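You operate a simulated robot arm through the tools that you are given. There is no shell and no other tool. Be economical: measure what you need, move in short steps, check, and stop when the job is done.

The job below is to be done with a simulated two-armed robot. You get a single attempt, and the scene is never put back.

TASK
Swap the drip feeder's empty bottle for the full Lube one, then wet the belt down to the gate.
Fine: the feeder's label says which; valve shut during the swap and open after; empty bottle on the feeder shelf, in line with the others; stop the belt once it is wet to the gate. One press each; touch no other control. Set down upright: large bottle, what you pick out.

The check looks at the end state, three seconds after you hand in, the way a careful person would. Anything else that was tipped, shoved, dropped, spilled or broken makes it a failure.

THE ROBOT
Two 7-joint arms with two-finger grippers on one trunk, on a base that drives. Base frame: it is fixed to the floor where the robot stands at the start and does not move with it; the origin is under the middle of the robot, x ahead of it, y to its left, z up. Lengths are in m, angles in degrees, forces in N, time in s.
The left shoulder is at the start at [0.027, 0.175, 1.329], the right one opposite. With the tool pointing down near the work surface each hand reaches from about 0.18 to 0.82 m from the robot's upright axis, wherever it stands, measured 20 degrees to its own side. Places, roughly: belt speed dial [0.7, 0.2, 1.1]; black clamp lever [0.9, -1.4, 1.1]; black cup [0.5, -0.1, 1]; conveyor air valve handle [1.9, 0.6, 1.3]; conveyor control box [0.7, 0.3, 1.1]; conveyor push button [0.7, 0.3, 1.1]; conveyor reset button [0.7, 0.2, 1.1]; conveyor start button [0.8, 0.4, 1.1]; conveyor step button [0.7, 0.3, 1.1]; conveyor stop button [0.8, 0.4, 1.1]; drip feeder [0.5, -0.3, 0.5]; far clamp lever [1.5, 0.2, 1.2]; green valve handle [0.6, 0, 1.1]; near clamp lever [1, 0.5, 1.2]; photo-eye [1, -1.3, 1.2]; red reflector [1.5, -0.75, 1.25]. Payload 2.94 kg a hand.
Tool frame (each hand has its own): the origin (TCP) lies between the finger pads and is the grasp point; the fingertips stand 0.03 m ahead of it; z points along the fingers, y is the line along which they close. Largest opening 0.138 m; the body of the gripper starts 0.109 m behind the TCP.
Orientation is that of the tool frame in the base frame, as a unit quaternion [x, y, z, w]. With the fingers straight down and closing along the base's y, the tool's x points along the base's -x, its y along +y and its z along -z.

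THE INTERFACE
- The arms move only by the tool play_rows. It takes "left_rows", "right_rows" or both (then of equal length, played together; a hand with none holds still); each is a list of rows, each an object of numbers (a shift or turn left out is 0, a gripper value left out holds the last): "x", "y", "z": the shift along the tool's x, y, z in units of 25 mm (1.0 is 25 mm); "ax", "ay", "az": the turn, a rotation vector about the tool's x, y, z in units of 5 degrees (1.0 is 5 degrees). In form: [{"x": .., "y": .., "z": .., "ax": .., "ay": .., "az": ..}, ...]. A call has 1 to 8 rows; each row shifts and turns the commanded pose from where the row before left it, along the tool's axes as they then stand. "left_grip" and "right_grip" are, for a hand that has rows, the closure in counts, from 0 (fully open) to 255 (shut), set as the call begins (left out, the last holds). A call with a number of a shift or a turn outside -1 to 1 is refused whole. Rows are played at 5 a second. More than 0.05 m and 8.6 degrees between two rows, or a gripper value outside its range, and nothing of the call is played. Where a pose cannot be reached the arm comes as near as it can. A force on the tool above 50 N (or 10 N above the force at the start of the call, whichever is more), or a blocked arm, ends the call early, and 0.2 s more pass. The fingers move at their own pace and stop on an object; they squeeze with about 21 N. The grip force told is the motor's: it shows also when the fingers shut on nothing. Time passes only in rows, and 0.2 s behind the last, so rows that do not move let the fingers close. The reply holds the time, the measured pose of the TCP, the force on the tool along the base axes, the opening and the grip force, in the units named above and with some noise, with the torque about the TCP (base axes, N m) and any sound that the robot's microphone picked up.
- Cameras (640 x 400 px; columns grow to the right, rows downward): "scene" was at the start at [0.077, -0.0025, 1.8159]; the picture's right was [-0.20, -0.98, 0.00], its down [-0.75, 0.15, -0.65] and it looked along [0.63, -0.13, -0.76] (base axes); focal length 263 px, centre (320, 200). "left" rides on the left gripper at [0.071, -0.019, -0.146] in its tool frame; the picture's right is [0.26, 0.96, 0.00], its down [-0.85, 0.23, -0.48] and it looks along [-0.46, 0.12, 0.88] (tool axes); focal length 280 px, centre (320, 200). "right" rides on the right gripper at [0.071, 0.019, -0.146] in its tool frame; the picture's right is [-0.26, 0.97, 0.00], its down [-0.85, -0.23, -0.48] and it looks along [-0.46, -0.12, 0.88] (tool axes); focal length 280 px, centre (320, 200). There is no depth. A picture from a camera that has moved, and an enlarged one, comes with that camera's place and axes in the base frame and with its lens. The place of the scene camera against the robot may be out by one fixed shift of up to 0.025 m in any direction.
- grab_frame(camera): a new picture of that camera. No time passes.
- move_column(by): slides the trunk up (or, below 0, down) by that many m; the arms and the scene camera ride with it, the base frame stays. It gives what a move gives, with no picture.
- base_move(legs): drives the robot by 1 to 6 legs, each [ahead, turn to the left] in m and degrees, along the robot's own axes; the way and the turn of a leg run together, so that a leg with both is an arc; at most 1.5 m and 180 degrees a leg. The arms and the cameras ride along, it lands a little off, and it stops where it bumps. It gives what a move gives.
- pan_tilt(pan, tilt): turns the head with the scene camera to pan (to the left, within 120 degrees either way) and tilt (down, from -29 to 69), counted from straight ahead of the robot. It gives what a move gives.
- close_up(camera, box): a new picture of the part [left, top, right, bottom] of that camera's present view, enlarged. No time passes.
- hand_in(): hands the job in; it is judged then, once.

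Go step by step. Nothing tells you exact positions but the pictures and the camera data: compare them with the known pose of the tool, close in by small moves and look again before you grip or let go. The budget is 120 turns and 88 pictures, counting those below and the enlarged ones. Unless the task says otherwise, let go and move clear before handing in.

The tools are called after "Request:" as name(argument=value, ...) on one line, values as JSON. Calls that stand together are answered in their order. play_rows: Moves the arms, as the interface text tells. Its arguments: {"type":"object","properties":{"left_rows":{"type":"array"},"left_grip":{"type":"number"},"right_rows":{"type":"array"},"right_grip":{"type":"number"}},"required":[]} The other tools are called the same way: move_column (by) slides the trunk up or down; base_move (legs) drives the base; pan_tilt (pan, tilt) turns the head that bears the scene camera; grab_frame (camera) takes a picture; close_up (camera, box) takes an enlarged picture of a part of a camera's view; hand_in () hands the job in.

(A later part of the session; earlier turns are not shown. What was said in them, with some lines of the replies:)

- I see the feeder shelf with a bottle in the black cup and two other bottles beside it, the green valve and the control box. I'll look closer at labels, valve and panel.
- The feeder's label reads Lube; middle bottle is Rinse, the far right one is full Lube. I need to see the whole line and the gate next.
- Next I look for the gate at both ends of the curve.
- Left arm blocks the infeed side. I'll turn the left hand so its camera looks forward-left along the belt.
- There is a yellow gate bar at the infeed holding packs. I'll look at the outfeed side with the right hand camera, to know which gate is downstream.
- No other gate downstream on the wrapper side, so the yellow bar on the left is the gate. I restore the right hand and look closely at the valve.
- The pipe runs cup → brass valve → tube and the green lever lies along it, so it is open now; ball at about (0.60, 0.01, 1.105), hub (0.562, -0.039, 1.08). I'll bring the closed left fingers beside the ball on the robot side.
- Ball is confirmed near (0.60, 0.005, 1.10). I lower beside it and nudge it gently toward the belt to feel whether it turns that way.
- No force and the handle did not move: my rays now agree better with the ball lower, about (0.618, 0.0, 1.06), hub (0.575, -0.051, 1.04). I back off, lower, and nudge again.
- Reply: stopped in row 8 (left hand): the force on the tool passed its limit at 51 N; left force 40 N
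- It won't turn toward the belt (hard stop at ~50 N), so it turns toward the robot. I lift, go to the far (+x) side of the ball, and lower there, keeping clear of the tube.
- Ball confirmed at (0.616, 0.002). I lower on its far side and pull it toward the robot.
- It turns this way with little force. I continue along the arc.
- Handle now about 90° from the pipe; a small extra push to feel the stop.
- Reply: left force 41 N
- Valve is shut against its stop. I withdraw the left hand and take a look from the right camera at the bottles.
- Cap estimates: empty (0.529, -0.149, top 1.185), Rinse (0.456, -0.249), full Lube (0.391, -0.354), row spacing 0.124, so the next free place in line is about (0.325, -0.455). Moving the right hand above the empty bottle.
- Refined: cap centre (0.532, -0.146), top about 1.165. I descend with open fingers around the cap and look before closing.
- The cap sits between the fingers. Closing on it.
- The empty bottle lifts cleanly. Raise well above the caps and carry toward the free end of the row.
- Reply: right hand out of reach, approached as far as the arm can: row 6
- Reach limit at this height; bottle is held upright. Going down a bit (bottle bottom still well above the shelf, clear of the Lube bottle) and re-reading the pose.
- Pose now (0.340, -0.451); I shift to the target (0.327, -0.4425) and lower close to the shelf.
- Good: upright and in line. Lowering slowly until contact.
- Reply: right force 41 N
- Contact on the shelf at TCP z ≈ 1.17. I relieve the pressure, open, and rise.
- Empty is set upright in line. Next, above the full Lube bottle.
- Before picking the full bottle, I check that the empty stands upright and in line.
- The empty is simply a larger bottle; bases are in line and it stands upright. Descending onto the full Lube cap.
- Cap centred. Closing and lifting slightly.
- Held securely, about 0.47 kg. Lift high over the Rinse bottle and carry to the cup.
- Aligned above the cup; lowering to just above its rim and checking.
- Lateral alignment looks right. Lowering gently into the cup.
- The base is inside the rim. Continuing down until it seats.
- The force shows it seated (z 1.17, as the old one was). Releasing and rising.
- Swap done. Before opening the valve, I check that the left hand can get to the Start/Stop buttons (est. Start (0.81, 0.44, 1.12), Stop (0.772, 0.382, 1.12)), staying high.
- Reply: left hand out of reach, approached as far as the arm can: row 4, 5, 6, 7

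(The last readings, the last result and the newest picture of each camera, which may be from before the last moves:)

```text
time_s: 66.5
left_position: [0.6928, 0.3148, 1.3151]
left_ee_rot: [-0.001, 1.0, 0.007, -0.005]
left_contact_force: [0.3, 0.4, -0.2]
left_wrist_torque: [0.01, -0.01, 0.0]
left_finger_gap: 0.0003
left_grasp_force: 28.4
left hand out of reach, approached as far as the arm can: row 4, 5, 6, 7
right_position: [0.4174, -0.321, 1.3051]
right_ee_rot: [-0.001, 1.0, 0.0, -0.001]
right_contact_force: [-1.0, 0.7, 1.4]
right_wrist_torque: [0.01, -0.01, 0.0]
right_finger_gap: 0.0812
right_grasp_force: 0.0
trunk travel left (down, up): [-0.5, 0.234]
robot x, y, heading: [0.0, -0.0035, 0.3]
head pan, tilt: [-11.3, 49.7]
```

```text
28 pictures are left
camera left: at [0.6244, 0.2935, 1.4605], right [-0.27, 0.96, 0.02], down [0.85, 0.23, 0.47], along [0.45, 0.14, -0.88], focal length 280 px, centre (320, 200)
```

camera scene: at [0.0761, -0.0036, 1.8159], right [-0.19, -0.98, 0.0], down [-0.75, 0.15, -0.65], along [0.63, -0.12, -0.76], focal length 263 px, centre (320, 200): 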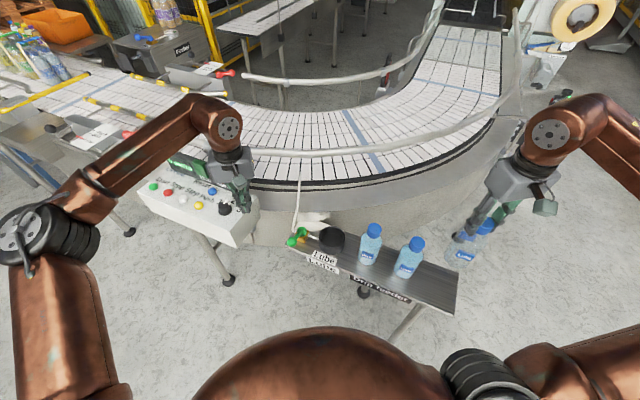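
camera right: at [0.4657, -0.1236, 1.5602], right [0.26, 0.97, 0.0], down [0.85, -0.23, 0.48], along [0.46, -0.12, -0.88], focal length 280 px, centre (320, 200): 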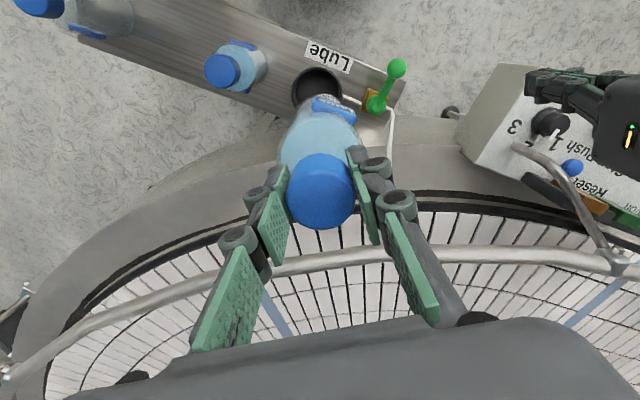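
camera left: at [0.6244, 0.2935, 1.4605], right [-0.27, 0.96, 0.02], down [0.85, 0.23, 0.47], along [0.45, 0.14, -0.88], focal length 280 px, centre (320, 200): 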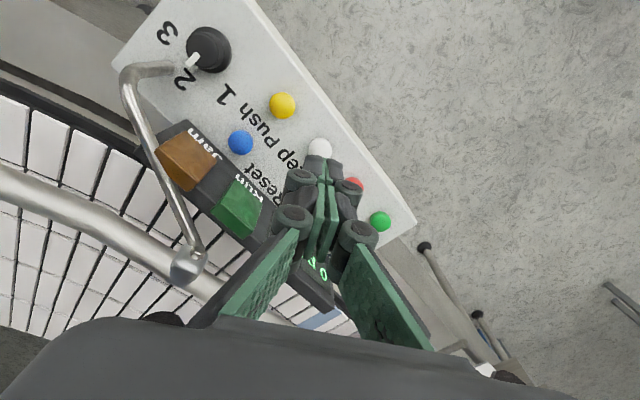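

Pictures are getting scarce (28), so I'll use them carefully. With the tool vertical the reach ends short; I'll yaw about 19° and tilt the fingers outward 35° to extend it.

Request:
play_rows(left_rows=[{"az": -0.94}, {"az": -0.94}, {"az": -0.94}, {"az": -0.94}])

Request:
play_rows(left_rows=[{"ay": -1}, {"ay": -1}, {"ay": -1}, {"ay": -1}, {"ay": -1}, {"ay": -1}, {"ay": -1}])

```text
time_s: 67.5
left_position: [0.6929, 0.3157, 1.3164]
left_ee_rot: [-0.164, 0.986, 0.008, -0.006]
left_contact_force: [0.7, 0.1, -0.2]
left_wrist_torque: [0.03, 0.02, -0.05]
left_finger_gap: 0.0001
left_grasp_force: 28.3
right_position: [0.4184, -0.3196, 1.3062]
right_ee_rot: [-0.001, 1.0, 0.0, 0.0]
right_contact_force: [0.0, 0.2, -0.2]
right_wrist_torque: [-0.01, 0.01, -0.01]
right_finger_gap: 0.081
right_grasp_force: 0.1
trunk travel left (down, up): [-0.5, 0.234]
robot x, y, heading: [-0.0001, 0.001, 0.5]
head pan, tilt: [-11.3, 49.7]
```

```text
time_s: 69.0
left_position: [0.6913, 0.3156, 1.3168]
left_ee_rot: [-0.154, 0.942, 0.057, 0.291]
left_contact_force: [0.1, -0.2, 0.9]
left_wrist_torque: [-0.02, -0.01, -0.02]
left_finger_gap: 0.0
left_grasp_force: 28.4
right_position: [0.4178, -0.3202, 1.3058]
right_ee_rot: [-0.002, 1.0, 0.0, -0.001]
right_contact_force: [0.3, 0.1, 1.1]
right_wrist_torque: [0.01, -0.02, -0.02]
right_finger_gap: 0.0811
right_grasp_force: 0.0
trunk travel left (down, up): [-0.5, 0.234]
robot x, y, heading: [0.0018, 0.002, -0.1]
head pan, tilt: [-11.3, 49.7]
```

Request:
play_rows(left_rows=[{"x": -0.63, "y": 0.624, "z": 1}, {"x": -0.63, "y": 0.624, "z": 1}, {"x": -0.63, "y": 0.624, "z": 1}, {"x": -0.63, "y": 0.624, "z": 1}, {"x": -0.63, "y": 0.624, "z": 1}])

Request:
grab_frame(camera="left")

```text
time_s: 70.2
left_position: [0.7932, 0.4319, 1.2576]
left_ee_rot: [-0.155, 0.943, 0.057, 0.29]
left_contact_force: [0.0, 0.3, -1.0]
left_wrist_torque: [0.01, 0.0, -0.01]
left_finger_gap: 0.0002
left_grasp_force: 28.7
right_position: [0.4192, -0.32, 1.306]
right_ee_rot: [-0.002, 1.0, 0.0, 0.0]
right_contact_force: [-0.2, 0.6, 0.7]
right_wrist_torque: [-0.04, 0.0, -0.01]
right_finger_gap: 0.0809
right_grasp_force: 0.1
trunk travel left (down, up): [-0.5, 0.234]
robot x, y, heading: [-0.0004, -0.001, 0.3]
head pan, tilt: [-11.3, 49.7]
```

```text
27 pictures are left
camera left: at [0.668, 0.3663, 1.3362], right [-0.52, 0.85, -0.13], down [0.34, 0.34, 0.88], along [0.79, 0.41, -0.46], focal length 280 px, centre (320, 200)
```

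left: 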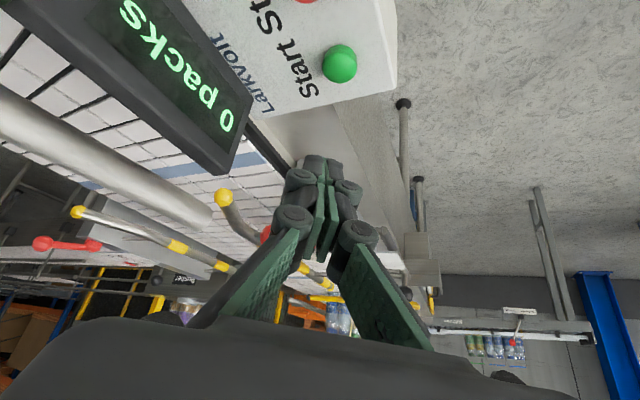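

Start is right where estimated. I lower the left hand to a hover over Start while the right hand, fingers shut, goes to the valve handle.

Request:
play_rows(left_rows=[{"x": 0.67, "z": 0.957}, {"x": 0.67, "z": 0.957}, {"x": 0.67, "z": 0.957}, {}, {}, {}, {}, {}], right_rows=[{"x": -0.262, "y": 1}, {"x": -0.262, "y": 1}, {"x": -0.262, "y": 1}, {"x": -0.262, "y": 1}, {"x": -0.262, "y": 1}, {"x": -0.262, "y": 1}, {"x": -0.262, "y": 1}, {"x": -0.262, "y": 1}], right_grip=255)

Request:
play_rows(right_rows=[{"x": -0.262, "y": 1}, {"x": -0.262, "y": 1}, {"x": -0.262, "y": 1}, {"z": 1}, {"z": 1}, {"z": 1}, {"z": 1}, {"z": 1}])

Request:
grab_frame(camera="right")

```text
time_s: 72.0
left_position: [0.7956, 0.4358, 1.1718]
left_ee_rot: [-0.155, 0.943, 0.057, 0.289]
left_contact_force: [-0.7, 0.5, -0.1]
left_wrist_torque: [-0.01, 0.04, -0.04]
left_finger_gap: 0.0002
left_grasp_force: 28.2
right_position: [0.4726, -0.1204, 1.3072]
right_ee_rot: [-0.001, 1.0, -0.001, 0.0]
right_contact_force: [0.8, 0.1, 0.7]
right_wrist_torque: [-0.04, -0.01, 0.02]
right_finger_gap: 0.0
right_grasp_force: 21.0
trunk travel left (down, up): [-0.5, 0.234]
robot x, y, heading: [-0.0027, -0.0011, 0.4]
head pan, tilt: [-11.3, 49.7]
```

```text
time_s: 73.8
left_position: [0.7968, 0.435, 1.1721]
left_ee_rot: [-0.154, 0.943, 0.057, 0.29]
left_contact_force: [1.0, -0.3, 0.4]
left_wrist_torque: [0.01, 0.04, -0.01]
left_finger_gap: 0.0
left_grasp_force: 28.0
right_position: [0.4908, -0.045, 1.1809]
right_ee_rot: [0.0, 1.0, 0.0, 0.0]
right_contact_force: [-0.6, -0.6, 0.4]
right_wrist_torque: [-0.01, 0.01, -0.02]
right_finger_gap: 0.0002
right_grasp_force: 20.9
trunk travel left (down, up): [-0.5, 0.234]
robot x, y, heading: [0.0008, 0.0013, 0.4]
head pan, tilt: [-11.3, 49.7]
```

```text
26 pictures are left
camera right: at [0.4202, -0.0255, 1.3264], right [0.26, 0.97, 0.0], down [0.85, -0.23, 0.48], along [0.46, -0.12, -0.88], focal length 280 px, centre (320, 200)
```

right: 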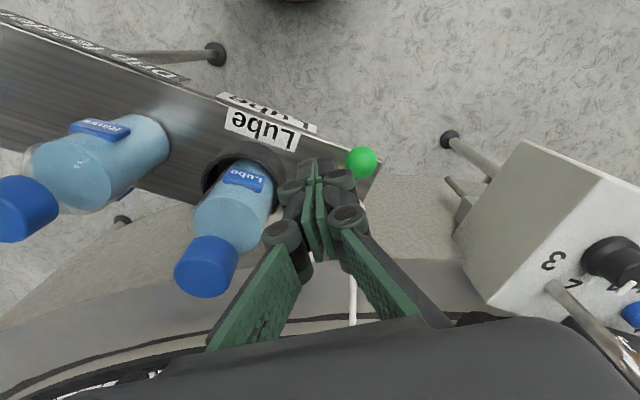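

Ball confirmed at (0.527, -0.010). Lowering and sweeping the lever back in line with the pipe (open).

Request:
play_rows(right_rows=[{"z": 0.9}, {"z": 0.9}, {"z": 0.9}, {"z": 0.9}, {"x": -0.63, "y": 0.62}, {"x": -0.23, "y": 0.45}, {"x": -0.22, "y": 0.45}])

Request:
play_rows(right_rows=[{"x": -0.38, "y": 0.34}, {"x": -0.38, "y": 0.34}, {"x": -0.46, "y": 0.2}, {"x": -0.46, "y": 0.2}, {"x": -0.5, "y": 0.02}, {"x": -0.5, "y": 0.02}, {"x": -0.4, "y": -0.1}])

Request:
grab_frame(camera="right")

```text
time_s: 75.5
left_position: [0.7949, 0.4345, 1.172]
left_ee_rot: [-0.154, 0.943, 0.057, 0.291]
left_contact_force: [-0.6, 0.2, 0.7]
left_wrist_torque: [-0.02, -0.01, -0.01]
left_finger_gap: 0.0
left_grasp_force: 28.5
right_position: [0.5196, -0.0064, 1.0903]
right_ee_rot: [-0.001, 1.0, 0.0, 0.0]
right_contact_force: [-0.9, -0.7, 0.6]
right_wrist_torque: [-0.02, 0.03, 0.0]
right_finger_gap: 0.0
right_grasp_force: 20.7
trunk travel left (down, up): [-0.5, 0.234]
robot x, y, heading: [0.0012, 0.0004, 0.2]
head pan, tilt: [-11.3, 49.7]
```

```text
time_s: 77.0
left_position: [0.792, 0.4353, 1.1743]
left_ee_rot: [-0.154, 0.942, 0.057, 0.292]
left_contact_force: [-0.4, 0.3, -0.1]
left_wrist_torque: [0.0, -0.01, -0.04]
left_finger_gap: 0.0
left_grasp_force: 28.4
right_position: [0.5914, 0.0195, 1.0908]
right_ee_rot: [-0.003, 1.0, 0.0, -0.001]
right_contact_force: [-17.2, 2.2, 0.7]
right_wrist_torque: [0.05, 0.39, -0.19]
right_finger_gap: 0.0
right_grasp_force: 21.3
trunk travel left (down, up): [-0.5, 0.234]
robot x, y, heading: [-0.0036, -0.0012, 0.2]
head pan, tilt: [-11.3, 49.7]
```

```text
25 pictures are left
camera right: at [0.5204, 0.0389, 1.2366], right [0.26, 0.97, 0.0], down [0.85, -0.23, 0.47], along [0.46, -0.12, -0.88], focal length 280 px, centre (320, 200)
```

right: 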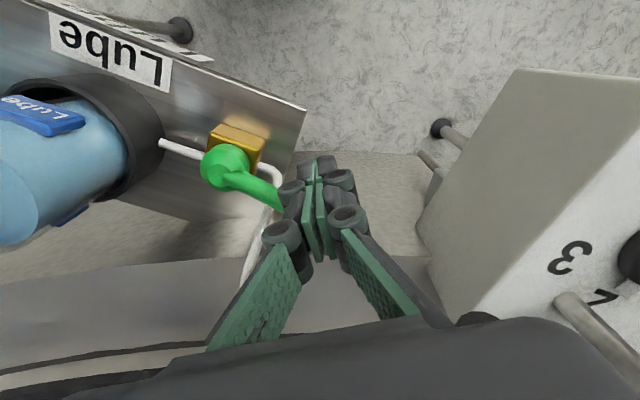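

The lever is back in line with the pipe against its stop: open. I retract the right hand and turn the head to see the gate with the left hand hovering over Start.

Request:
play_rows(right_rows=[{"x": 0.5, "y": 0.2}, {"x": 0.3, "y": 0.2}, {"z": -1}, {"z": -1}, {"z": -1}, {"z": -1}, {"z": -1}, {"z": -1}])

Request:
play_rows(right_rows=[{"z": -1, "x": 0.4, "y": -1}, {"z": -1, "x": 0.4, "y": -1}, {"x": 0.4, "y": -1}, {"x": 0.4, "y": -1}, {"x": 0.4, "y": -1}, {"x": 0.4, "y": -1}, {"y": -1}, {"y": -1}])

Request:
pan_tilt(pan=22, tilt=28)

Request:
grab_frame(camera="scene")

```text
time_s: 78.8
left_position: [0.7962, 0.4358, 1.1729]
left_ee_rot: [-0.154, 0.943, 0.056, 0.29]
left_contact_force: [0.1, -1.4, 0.3]
left_wrist_torque: [-0.04, 0.0, 0.02]
left_finger_gap: 0.0
left_grasp_force: 28.6
right_position: [0.5752, 0.026, 1.2416]
right_ee_rot: [-0.001, 1.0, 0.0, 0.0]
right_contact_force: [-0.1, -0.2, -0.5]
right_wrist_torque: [-0.03, -0.02, 0.01]
right_finger_gap: 0.0
right_grasp_force: 20.7
trunk travel left (down, up): [-0.5, 0.234]
robot x, y, heading: [-0.0027, 0.0019, 0.1]
head pan, tilt: [-11.3, 49.7]
```

```text
time_s: 80.7
left_position: [0.7949, 0.4327, 1.1728]
left_ee_rot: [-0.154, 0.943, 0.058, 0.291]
left_contact_force: [0.0, -0.2, 0.4]
left_wrist_torque: [0.0, 0.0, -0.03]
left_finger_gap: 0.0
left_grasp_force: 28.8
right_position: [0.5135, -0.1716, 1.291]
right_ee_rot: [-0.001, 1.0, 0.001, -0.001]
right_contact_force: [1.0, -0.6, 1.0]
right_wrist_torque: [0.01, -0.02, -0.01]
right_finger_gap: 0.0
right_grasp_force: 21.0
trunk travel left (down, up): [-0.5, 0.234]
robot x, y, heading: [-0.0008, 0.0002, 0.3]
head pan, tilt: [-11.3, 49.7]
```

```text
time_s: 81.6
left_position: [0.796, 0.4332, 1.1726]
left_ee_rot: [-0.155, 0.942, 0.057, 0.291]
left_contact_force: [-0.1, -0.1, -0.2]
left_wrist_torque: [0.01, 0.02, -0.01]
left_finger_gap: 0.0
left_grasp_force: 28.1
right_position: [0.5143, -0.1707, 1.2918]
right_ee_rot: [0.0, 1.0, 0.0, 0.0]
right_contact_force: [-0.4, 0.1, -0.7]
right_wrist_torque: [-0.01, -0.02, -0.02]
right_finger_gap: 0.0
right_grasp_force: 21.1
trunk travel left (down, up): [-0.5, 0.234]
robot x, y, heading: [-0.0019, 0.0014, 0.2]
head pan, tilt: [22.0, 28.0]
```

```text
24 pictures are left
camera scene: at [0.0852, 0.047, 1.8482], right [0.38, -0.93, 0.0], down [-0.44, -0.18, -0.88], along [0.82, 0.33, -0.47], focal length 263 px, centre (320, 200)
```

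scene: 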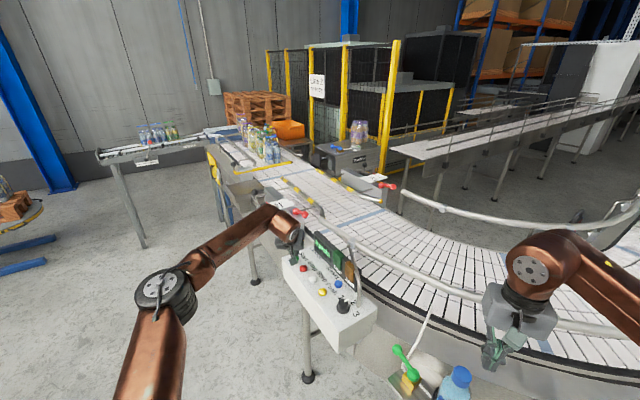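

The view is clear: the left arm does not block the belt or the yellow gate bar. Pressing Start gently in steps now.

Request:
play_rows(left_rows=[{"x": 0.18, "z": 0.26}, {"x": 0.18, "z": 0.26}, {"x": 0.09, "z": 0.13}])

```text
time_s: 82.4
left_position: [0.7931, 0.4357, 1.1555]
left_ee_rot: [-0.155, 0.942, 0.056, 0.293]
left_contact_force: [2.6, 1.4, 10.2]
left_wrist_torque: [0.04, -0.14, -0.01]
left_finger_gap: 0.0061
left_grasp_force: 27.8
right_position: [0.514, -0.1703, 1.292]
right_ee_rot: [-0.001, 1.0, 0.0, 0.0]
right_contact_force: [-1.2, 1.0, -0.1]
right_wrist_torque: [0.01, 0.01, -0.01]
right_finger_gap: 0.0003
right_grasp_force: 21.1
trunk travel left (down, up): [-0.5, 0.234]
robot x, y, heading: [-0.002, -0.0004, 0.1]
head pan, tilt: [22.0, 28.0]
heard: click
```

A click: Start pressed. Lifting off and looking at the belt.

Request:
play_rows(left_rows=[{"x": -0.46, "z": -0.655}, {"x": -0.23, "z": -0.33}])

Request:
grab_frame(camera="scene")

```text
time_s: 83.0
left_position: [0.7942, 0.4342, 1.1817]
left_ee_rot: [-0.154, 0.943, 0.058, 0.29]
left_contact_force: [-0.3, 0.8, -0.5]
left_wrist_torque: [0.0, 0.02, -0.02]
left_finger_gap: 0.0
left_grasp_force: 28.4
right_position: [0.5147, -0.1702, 1.2911]
right_ee_rot: [-0.002, 1.0, 0.0, 0.001]
right_contact_force: [0.1, -0.1, -0.2]
right_wrist_torque: [-0.02, -0.01, -0.05]
right_finger_gap: 0.0
right_grasp_force: 20.9
trunk travel left (down, up): [-0.5, 0.234]
robot x, y, heading: [0.0022, 0.0025, 0.1]
head pan, tilt: [22.0, 28.0]
```

```text
23 pictures are left
camera scene: at [0.0849, 0.0473, 1.8482], right [0.38, -0.93, 0.0], down [-0.43, -0.18, -0.88], along [0.82, 0.33, -0.47], focal length 263 px, centre (320, 200)
```

scene: 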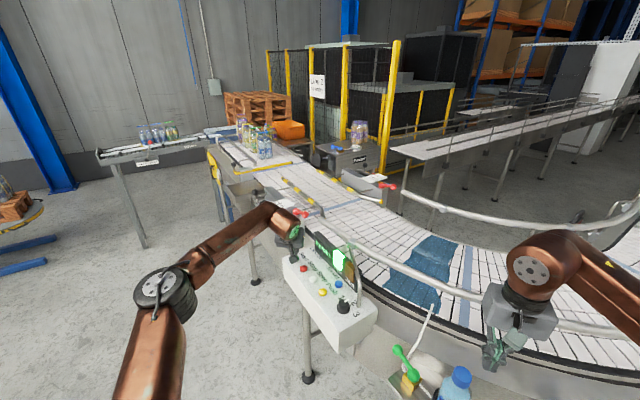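

The belt runs toward the gate and the wet front moves about 0.2 m/s. I move to hover over Stop now.

Request:
play_rows(left_rows=[{"x": 0.68, "y": -0.53, "z": -0.37}, {"x": 0.68, "y": -0.53, "z": -0.37}, {"x": 0.68, "y": -0.53, "z": -0.37}])

Request:
grab_frame(camera="scene")

Request:
close_up(camera="left", box=[200, 0, 440, 200])

```text
time_s: 83.8
left_position: [0.7514, 0.3779, 1.1784]
left_ee_rot: [-0.154, 0.943, 0.057, 0.29]
left_contact_force: [-0.2, 0.3, -0.5]
left_wrist_torque: [0.04, -0.02, -0.03]
left_finger_gap: 0.0
left_grasp_force: 28.3
right_position: [0.5139, -0.1708, 1.2914]
right_ee_rot: [-0.001, 1.0, 0.0, 0.0]
right_contact_force: [0.4, 1.1, -0.5]
right_wrist_torque: [0.01, -0.02, -0.03]
right_finger_gap: 0.0002
right_grasp_force: 20.8
trunk travel left (down, up): [-0.5, 0.234]
robot x, y, heading: [-0.0024, 0.0007, 0.3]
head pan, tilt: [22.0, 28.0]
```

```text
22 pictures are left
camera scene: at [0.0848, 0.0467, 1.8483], right [0.38, -0.93, 0.0], down [-0.43, -0.18, -0.88], along [0.82, 0.33, -0.47], focal length 263 px, centre (320, 200)
```

scene: 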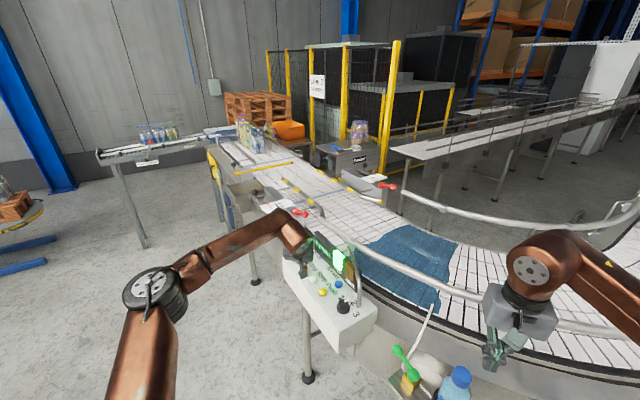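

```text
2.00 times, centred on (320, 100) of left
camera zoom: at [0.6251, 0.3135, 1.2553], right [-0.52, 0.85, -0.13], down [0.34, 0.34, 0.88], along [0.79, 0.41, -0.46], focal length 561 px, centre (320, 400)
```

zoom: 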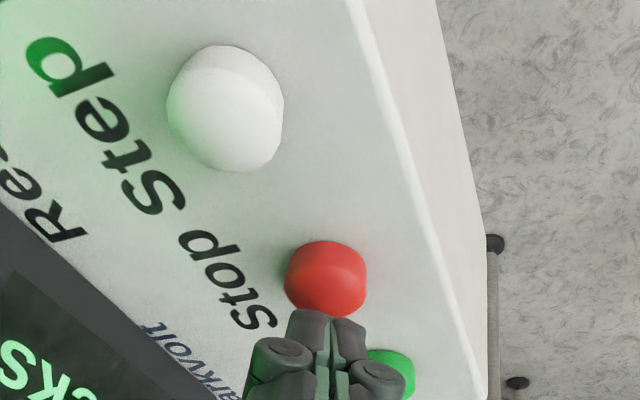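

Stop is directly under the fingertips. I lower slightly to a close hover and let the belt run a bit, then look.

Request:
play_rows(left_rows=[{"x": 0.09, "z": 0.13}, {"x": 0.09, "z": 0.13}, {}, {}, {}, {}, {}, {}])

Request:
grab_frame(camera="scene")

```text
time_s: 85.6
left_position: [0.7505, 0.3795, 1.1692]
left_ee_rot: [-0.154, 0.943, 0.057, 0.29]
left_contact_force: [0.5, -0.2, 0.6]
left_wrist_torque: [-0.01, -0.01, 0.0]
left_finger_gap: 0.0
left_grasp_force: 28.8
right_position: [0.5147, -0.1699, 1.2909]
right_ee_rot: [-0.001, 1.0, 0.0, 0.0]
right_contact_force: [0.0, 0.3, -0.2]
right_wrist_torque: [-0.01, 0.0, 0.0]
right_finger_gap: 0.0001
right_grasp_force: 20.9
trunk travel left (down, up): [-0.5, 0.234]
robot x, y, heading: [-0.0019, -0.0014, 0.3]
head pan, tilt: [22.0, 28.0]
```

```text
20 pictures are left
camera scene: at [0.0853, 0.0474, 1.8482], right [0.38, -0.93, 0.0], down [-0.44, -0.18, -0.88], along [0.82, 0.33, -0.47], focal length 263 px, centre (320, 200)
```

scene: 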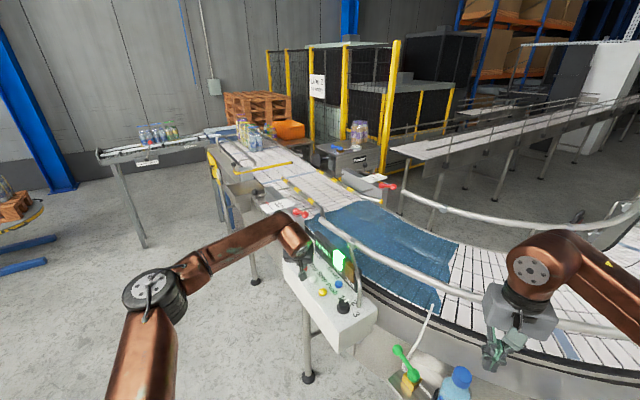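

Front is roughly 0.65 m from the gate; about 3 s more. Waiting 1.8 s, then looking.

Request:
play_rows(left_rows=[{}, {}, {}, {}, {}, {}, {}, {}])

Request:
close_up(camera="scene", box=[200, 120, 400, 245])

```text
time_s: 87.4
left_position: [0.7511, 0.3795, 1.1688]
left_ee_rot: [-0.155, 0.942, 0.057, 0.291]
left_contact_force: [-0.1, -0.3, -1.0]
left_wrist_torque: [0.01, -0.02, -0.01]
left_finger_gap: 0.0
left_grasp_force: 28.1
right_position: [0.5146, -0.1709, 1.2901]
right_ee_rot: [0.0, 1.0, 0.0, 0.0]
right_contact_force: [-0.6, -0.7, 0.1]
right_wrist_torque: [-0.03, -0.02, 0.01]
right_finger_gap: 0.0
right_grasp_force: 20.8
trunk travel left (down, up): [-0.5, 0.234]
robot x, y, heading: [0.001, 0.0008, 0.3]
head pan, tilt: [22.0, 28.0]
```

```text
3.20 times, centred on (300, 182) of scene
camera zoom: at [0.0853, 0.0474, 1.8482], right [0.38, -0.93, 0.0], down [-0.44, -0.18, -0.88], along [0.82, 0.33, -0.47], focal length 841 px, centre (384, 256)
```

zoom: 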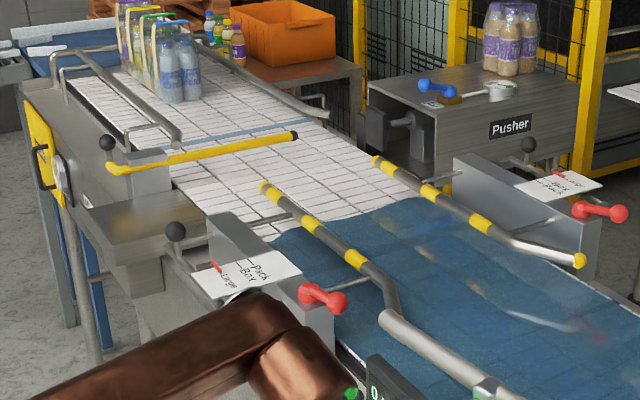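

About 0.35 m remains (≈1.7 s). Waiting 1.0 s, look again.

Request:
play_rows(left_rows=[{}, {}, {}, {"x": 0.05, "z": 0.07}])

Request:
close_up(camera="scene", box=[200, 120, 400, 245])

```text
time_s: 88.4
left_position: [0.7511, 0.3806, 1.1664]
left_ee_rot: [-0.154, 0.943, 0.057, 0.291]
left_contact_force: [-0.1, -0.4, 0.0]
left_wrist_torque: [-0.03, -0.01, 0.0]
left_finger_gap: 0.0
left_grasp_force: 28.3
right_position: [0.5139, -0.1706, 1.2918]
right_ee_rot: [-0.001, 1.0, 0.0, 0.0]
right_contact_force: [0.8, -0.2, -0.4]
right_wrist_torque: [-0.01, -0.01, 0.01]
right_finger_gap: 0.0
right_grasp_force: 21.3
trunk travel left (down, up): [-0.5, 0.234]
robot x, y, heading: [-0.0029, 0.0011, 0.2]
head pan, tilt: [22.0, 28.0]
```

```text
3.20 times, centred on (300, 182) of scene
camera zoom: at [0.0853, 0.0475, 1.8482], right [0.38, -0.93, 0.0], down [-0.44, -0.18, -0.88], along [0.82, 0.33, -0.47], focal length 841 px, centre (384, 256)
```

zoom: 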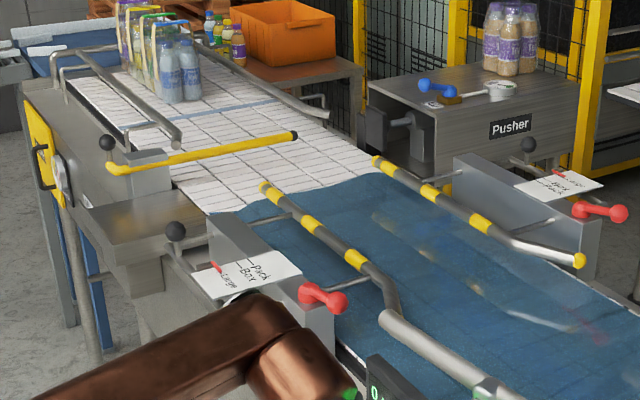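

Front is about 0.15–0.2 m from the gate line. One short wait, then press.

Request:
play_rows(left_rows=[{}, {"x": 0.05, "z": 0.07}])

Request:
close_up(camera="scene", box=[220, 130, 348, 210])

```text
time_s: 89.0
left_position: [0.7509, 0.3804, 1.1632]
left_ee_rot: [-0.154, 0.943, 0.057, 0.29]
left_contact_force: [0.4, -0.2, 0.3]
left_wrist_torque: [-0.02, 0.04, -0.01]
left_finger_gap: 0.0003
left_grasp_force: 28.5
right_position: [0.5137, -0.17, 1.2901]
right_ee_rot: [-0.001, 1.0, 0.0, 0.0]
right_contact_force: [-1.3, -0.3, 0.3]
right_wrist_torque: [-0.03, -0.01, -0.01]
right_finger_gap: 0.0
right_grasp_force: 20.8
trunk travel left (down, up): [-0.5, 0.234]
robot x, y, heading: [0.0014, -0.0035, 0.2]
head pan, tilt: [22.0, 28.0]
```

```text
5.00 times, centred on (284, 170) of scene
camera zoom: at [0.0854, 0.0476, 1.8482], right [0.38, -0.93, 0.0], down [-0.44, -0.18, -0.88], along [0.82, 0.33, -0.47], focal length 1314 px, centre (500, 350)
```

zoom: 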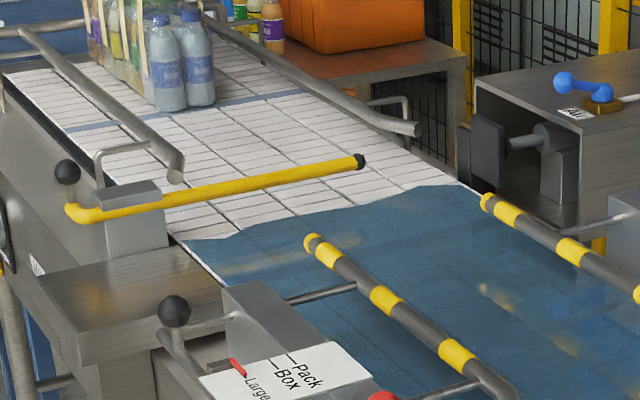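

The front is ~3 cm short of the gate's line. Pressing Stop now.

Request:
play_rows(left_rows=[{"x": 0.23, "z": 0.33}])

```text
time_s: 89.4
left_position: [0.7523, 0.3814, 1.1568]
left_ee_rot: [-0.154, 0.942, 0.057, 0.292]
left_contact_force: [-0.8, -0.3, 6.8]
left_wrist_torque: [-0.02, -0.01, 0.01]
left_finger_gap: 0.0061
left_grasp_force: 28.6
right_position: [0.5144, -0.1718, 1.2919]
right_ee_rot: [0.0, 1.0, 0.0, -0.001]
right_contact_force: [-0.7, -0.1, 0.0]
right_wrist_torque: [-0.02, 0.0, -0.03]
right_finger_gap: 0.0
right_grasp_force: 21.3
trunk travel left (down, up): [-0.5, 0.234]
robot x, y, heading: [-0.0018, -0.0001, 0.6]
head pan, tilt: [22.0, 28.0]
heard: click
```

Click heard. Lifting off and checking that the belt has stopped.

Request:
play_rows(left_rows=[{"x": -0.46, "z": -0.655}, {"x": -0.46, "z": -0.655}, {"x": -0.46, "z": -0.655}])

Request:
close_up(camera="scene", box=[220, 130, 348, 210])

Request:
grab_frame(camera="scene")

```text
time_s: 90.2
left_position: [0.7522, 0.3802, 1.2143]
left_ee_rot: [-0.154, 0.943, 0.058, 0.29]
left_contact_force: [-0.5, -0.4, 0.7]
left_wrist_torque: [-0.01, 0.01, -0.01]
left_finger_gap: 0.0
left_grasp_force: 28.4
right_position: [0.5158, -0.1696, 1.2902]
right_ee_rot: [0.0, 1.0, 0.0, 0.0]
right_contact_force: [0.2, -0.7, 0.1]
right_wrist_torque: [-0.03, -0.02, 0.01]
right_finger_gap: 0.0
right_grasp_force: 20.6
trunk travel left (down, up): [-0.5, 0.234]
robot x, y, heading: [0.0001, 0.0012, 0.2]
head pan, tilt: [22.0, 28.0]
```

```text
5.00 times, centred on (284, 170) of scene
camera zoom: at [0.0851, 0.0473, 1.8482], right [0.38, -0.93, 0.0], down [-0.43, -0.18, -0.88], along [0.82, 0.33, -0.47], focal length 1314 px, centre (500, 350)
```

zoom: 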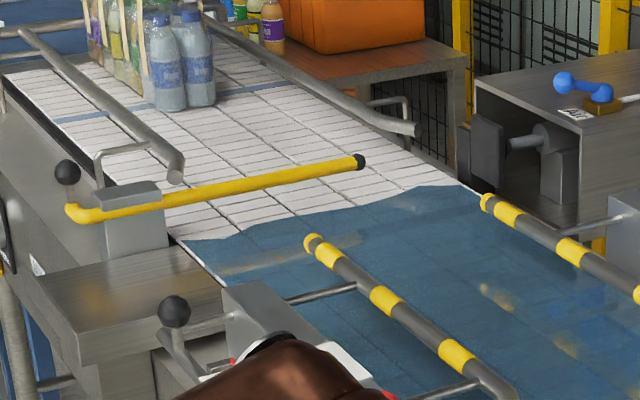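

```text
15 pictures are left
camera scene: at [0.0851, 0.0473, 1.8482], right [0.38, -0.93, 0.0], down [-0.43, -0.18, -0.88], along [0.82, 0.33, -0.47], focal length 263 px, centre (320, 200)
```

scene: 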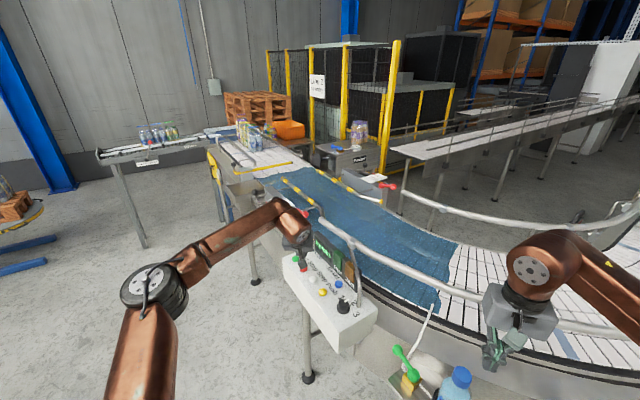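

The wet area reaches the gate line and the run lamp seems out. I retract the left hand and verify that nothing moves any more.

Request:
play_rows(left_rows=[{"x": -0.574, "z": -0.819}, {"x": -0.574, "z": -0.819}, {"x": -0.574, "z": -0.819}, {"x": 0.8, "z": -0.56}, {"x": 0.8, "z": -0.56}, {"x": 0.8, "z": -0.56}, {"x": 0.8, "z": -0.56}], right_rows=[{"z": -1}, {"z": -1}, {"z": -1}, {}, {}, {}, {}])

Request:
close_up(camera="scene", box=[220, 130, 412, 250])

Request:
close_up(camera="scene", box=[270, 220, 398, 340])

Request:
pan_tilt(pan=-15, tilt=50)

Request:
close_up(camera="scene", box=[220, 160, 460, 310])

```text
time_s: 91.8
left_position: [0.6598, 0.3447, 1.2892]
left_ee_rot: [-0.154, 0.943, 0.057, 0.291]
left_contact_force: [-0.6, -0.1, 0.1]
left_wrist_torque: [0.0, 0.0, 0.0]
left_finger_gap: 0.0
left_grasp_force: 28.8
right_position: [0.5156, -0.1703, 1.3641]
right_ee_rot: [0.0, 1.0, 0.0, 0.0]
right_contact_force: [-1.0, 0.0, 0.5]
right_wrist_torque: [-0.02, -0.04, 0.0]
right_finger_gap: 0.0
right_grasp_force: 21.2
trunk travel left (down, up): [-0.5, 0.234]
robot x, y, heading: [-0.0017, 0.0002, 0.3]
head pan, tilt: [22.0, 28.0]
```

```text
3.33 times, centred on (316, 190) of scene
camera zoom: at [0.0844, 0.0475, 1.8483], right [0.38, -0.93, 0.0], down [-0.43, -0.18, -0.88], along [0.82, 0.33, -0.47], focal length 876 px, centre (333, 233)
```

zoom: 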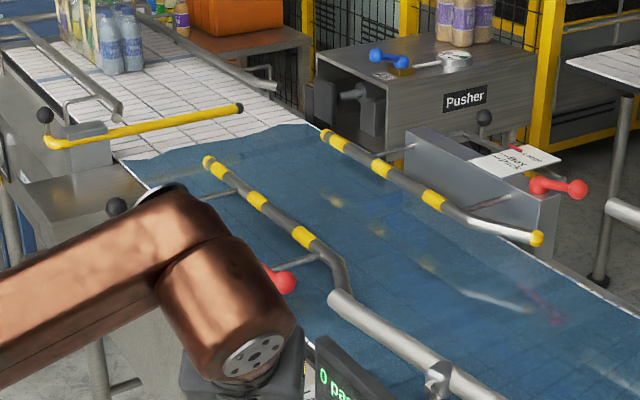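

```text
3.33 times, centred on (334, 280) of scene
camera zoom: at [0.0844, 0.0475, 1.8483], right [0.38, -0.93, 0.0], down [-0.43, -0.18, -0.88], along [0.82, 0.33, -0.47], focal length 876 px, centre (273, -67)
```

zoom: 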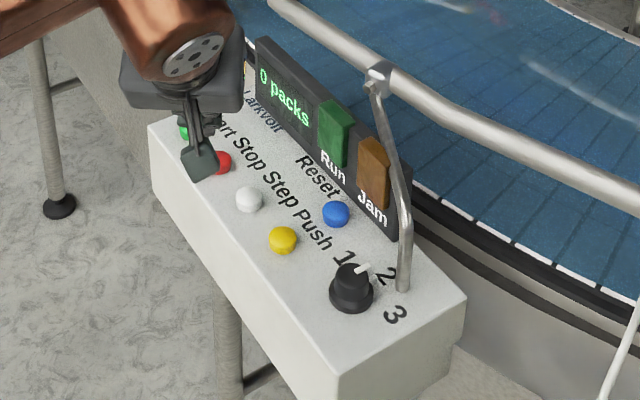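

```text
time_s: 92.9
left_position: [0.6601, 0.3448, 1.2887]
left_ee_rot: [-0.155, 0.943, 0.057, 0.29]
left_contact_force: [-0.2, -0.5, -0.3]
left_wrist_torque: [-0.01, 0.0, 0.0]
left_finger_gap: 0.0002
left_grasp_force: 28.0
right_position: [0.5157, -0.1719, 1.3657]
right_ee_rot: [-0.002, 1.0, -0.001, 0.001]
right_contact_force: [-1.0, 0.4, -0.8]
right_wrist_torque: [0.01, 0.01, 0.0]
right_finger_gap: 0.0
right_grasp_force: 20.9
trunk travel left (down, up): [-0.5, 0.234]
robot x, y, heading: [0.0001, -0.0013, 0.3]
head pan, tilt: [-15.0, 50.0]
```

```text
2.67 times, centred on (340, 235) of scene
camera zoom: at [0.0752, -0.0066, 1.8156], right [-0.26, -0.97, 0.0], down [-0.74, 0.2, -0.64], along [0.62, -0.16, -0.77], focal length 701 px, centre (267, 107)
```

zoom: 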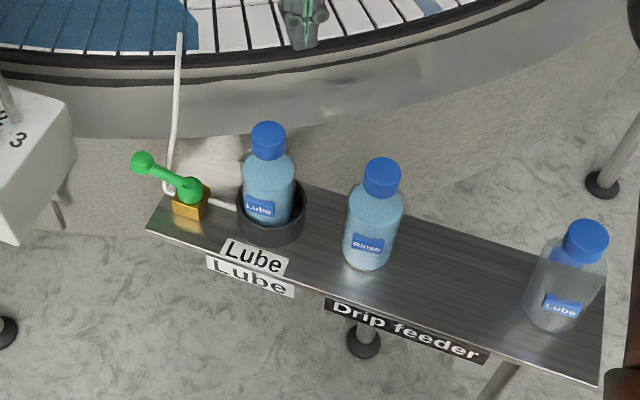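

The full Lube bottle is in the cup, the valve is open, the empty stands in line on the shelf, the belt is wet to the gate and stopped with the Run lamp off, and both hands are clear. Handing in.

Request:
hand_in()

```text
The job is handed in.
```

I swapped the empty bottle for the full Lube one and wet the belt down to the gate. I handed the job in, but no verdict has come back.

- **Feeder:** the full Lube bottle is in the cup. The empty stands upright on the shelf, in line with the others.
- **Valve:** shut during the swap and open again afterwards. While finding which way it turned, I first pushed it the wrong way against its stop (about 50 N). It turned normally after that.
- **Belt:** Start and Stop were pressed once each, and I touched no other control. The Run lamp is off, and the wet front is at the gate bar, judged from the camera pictures.
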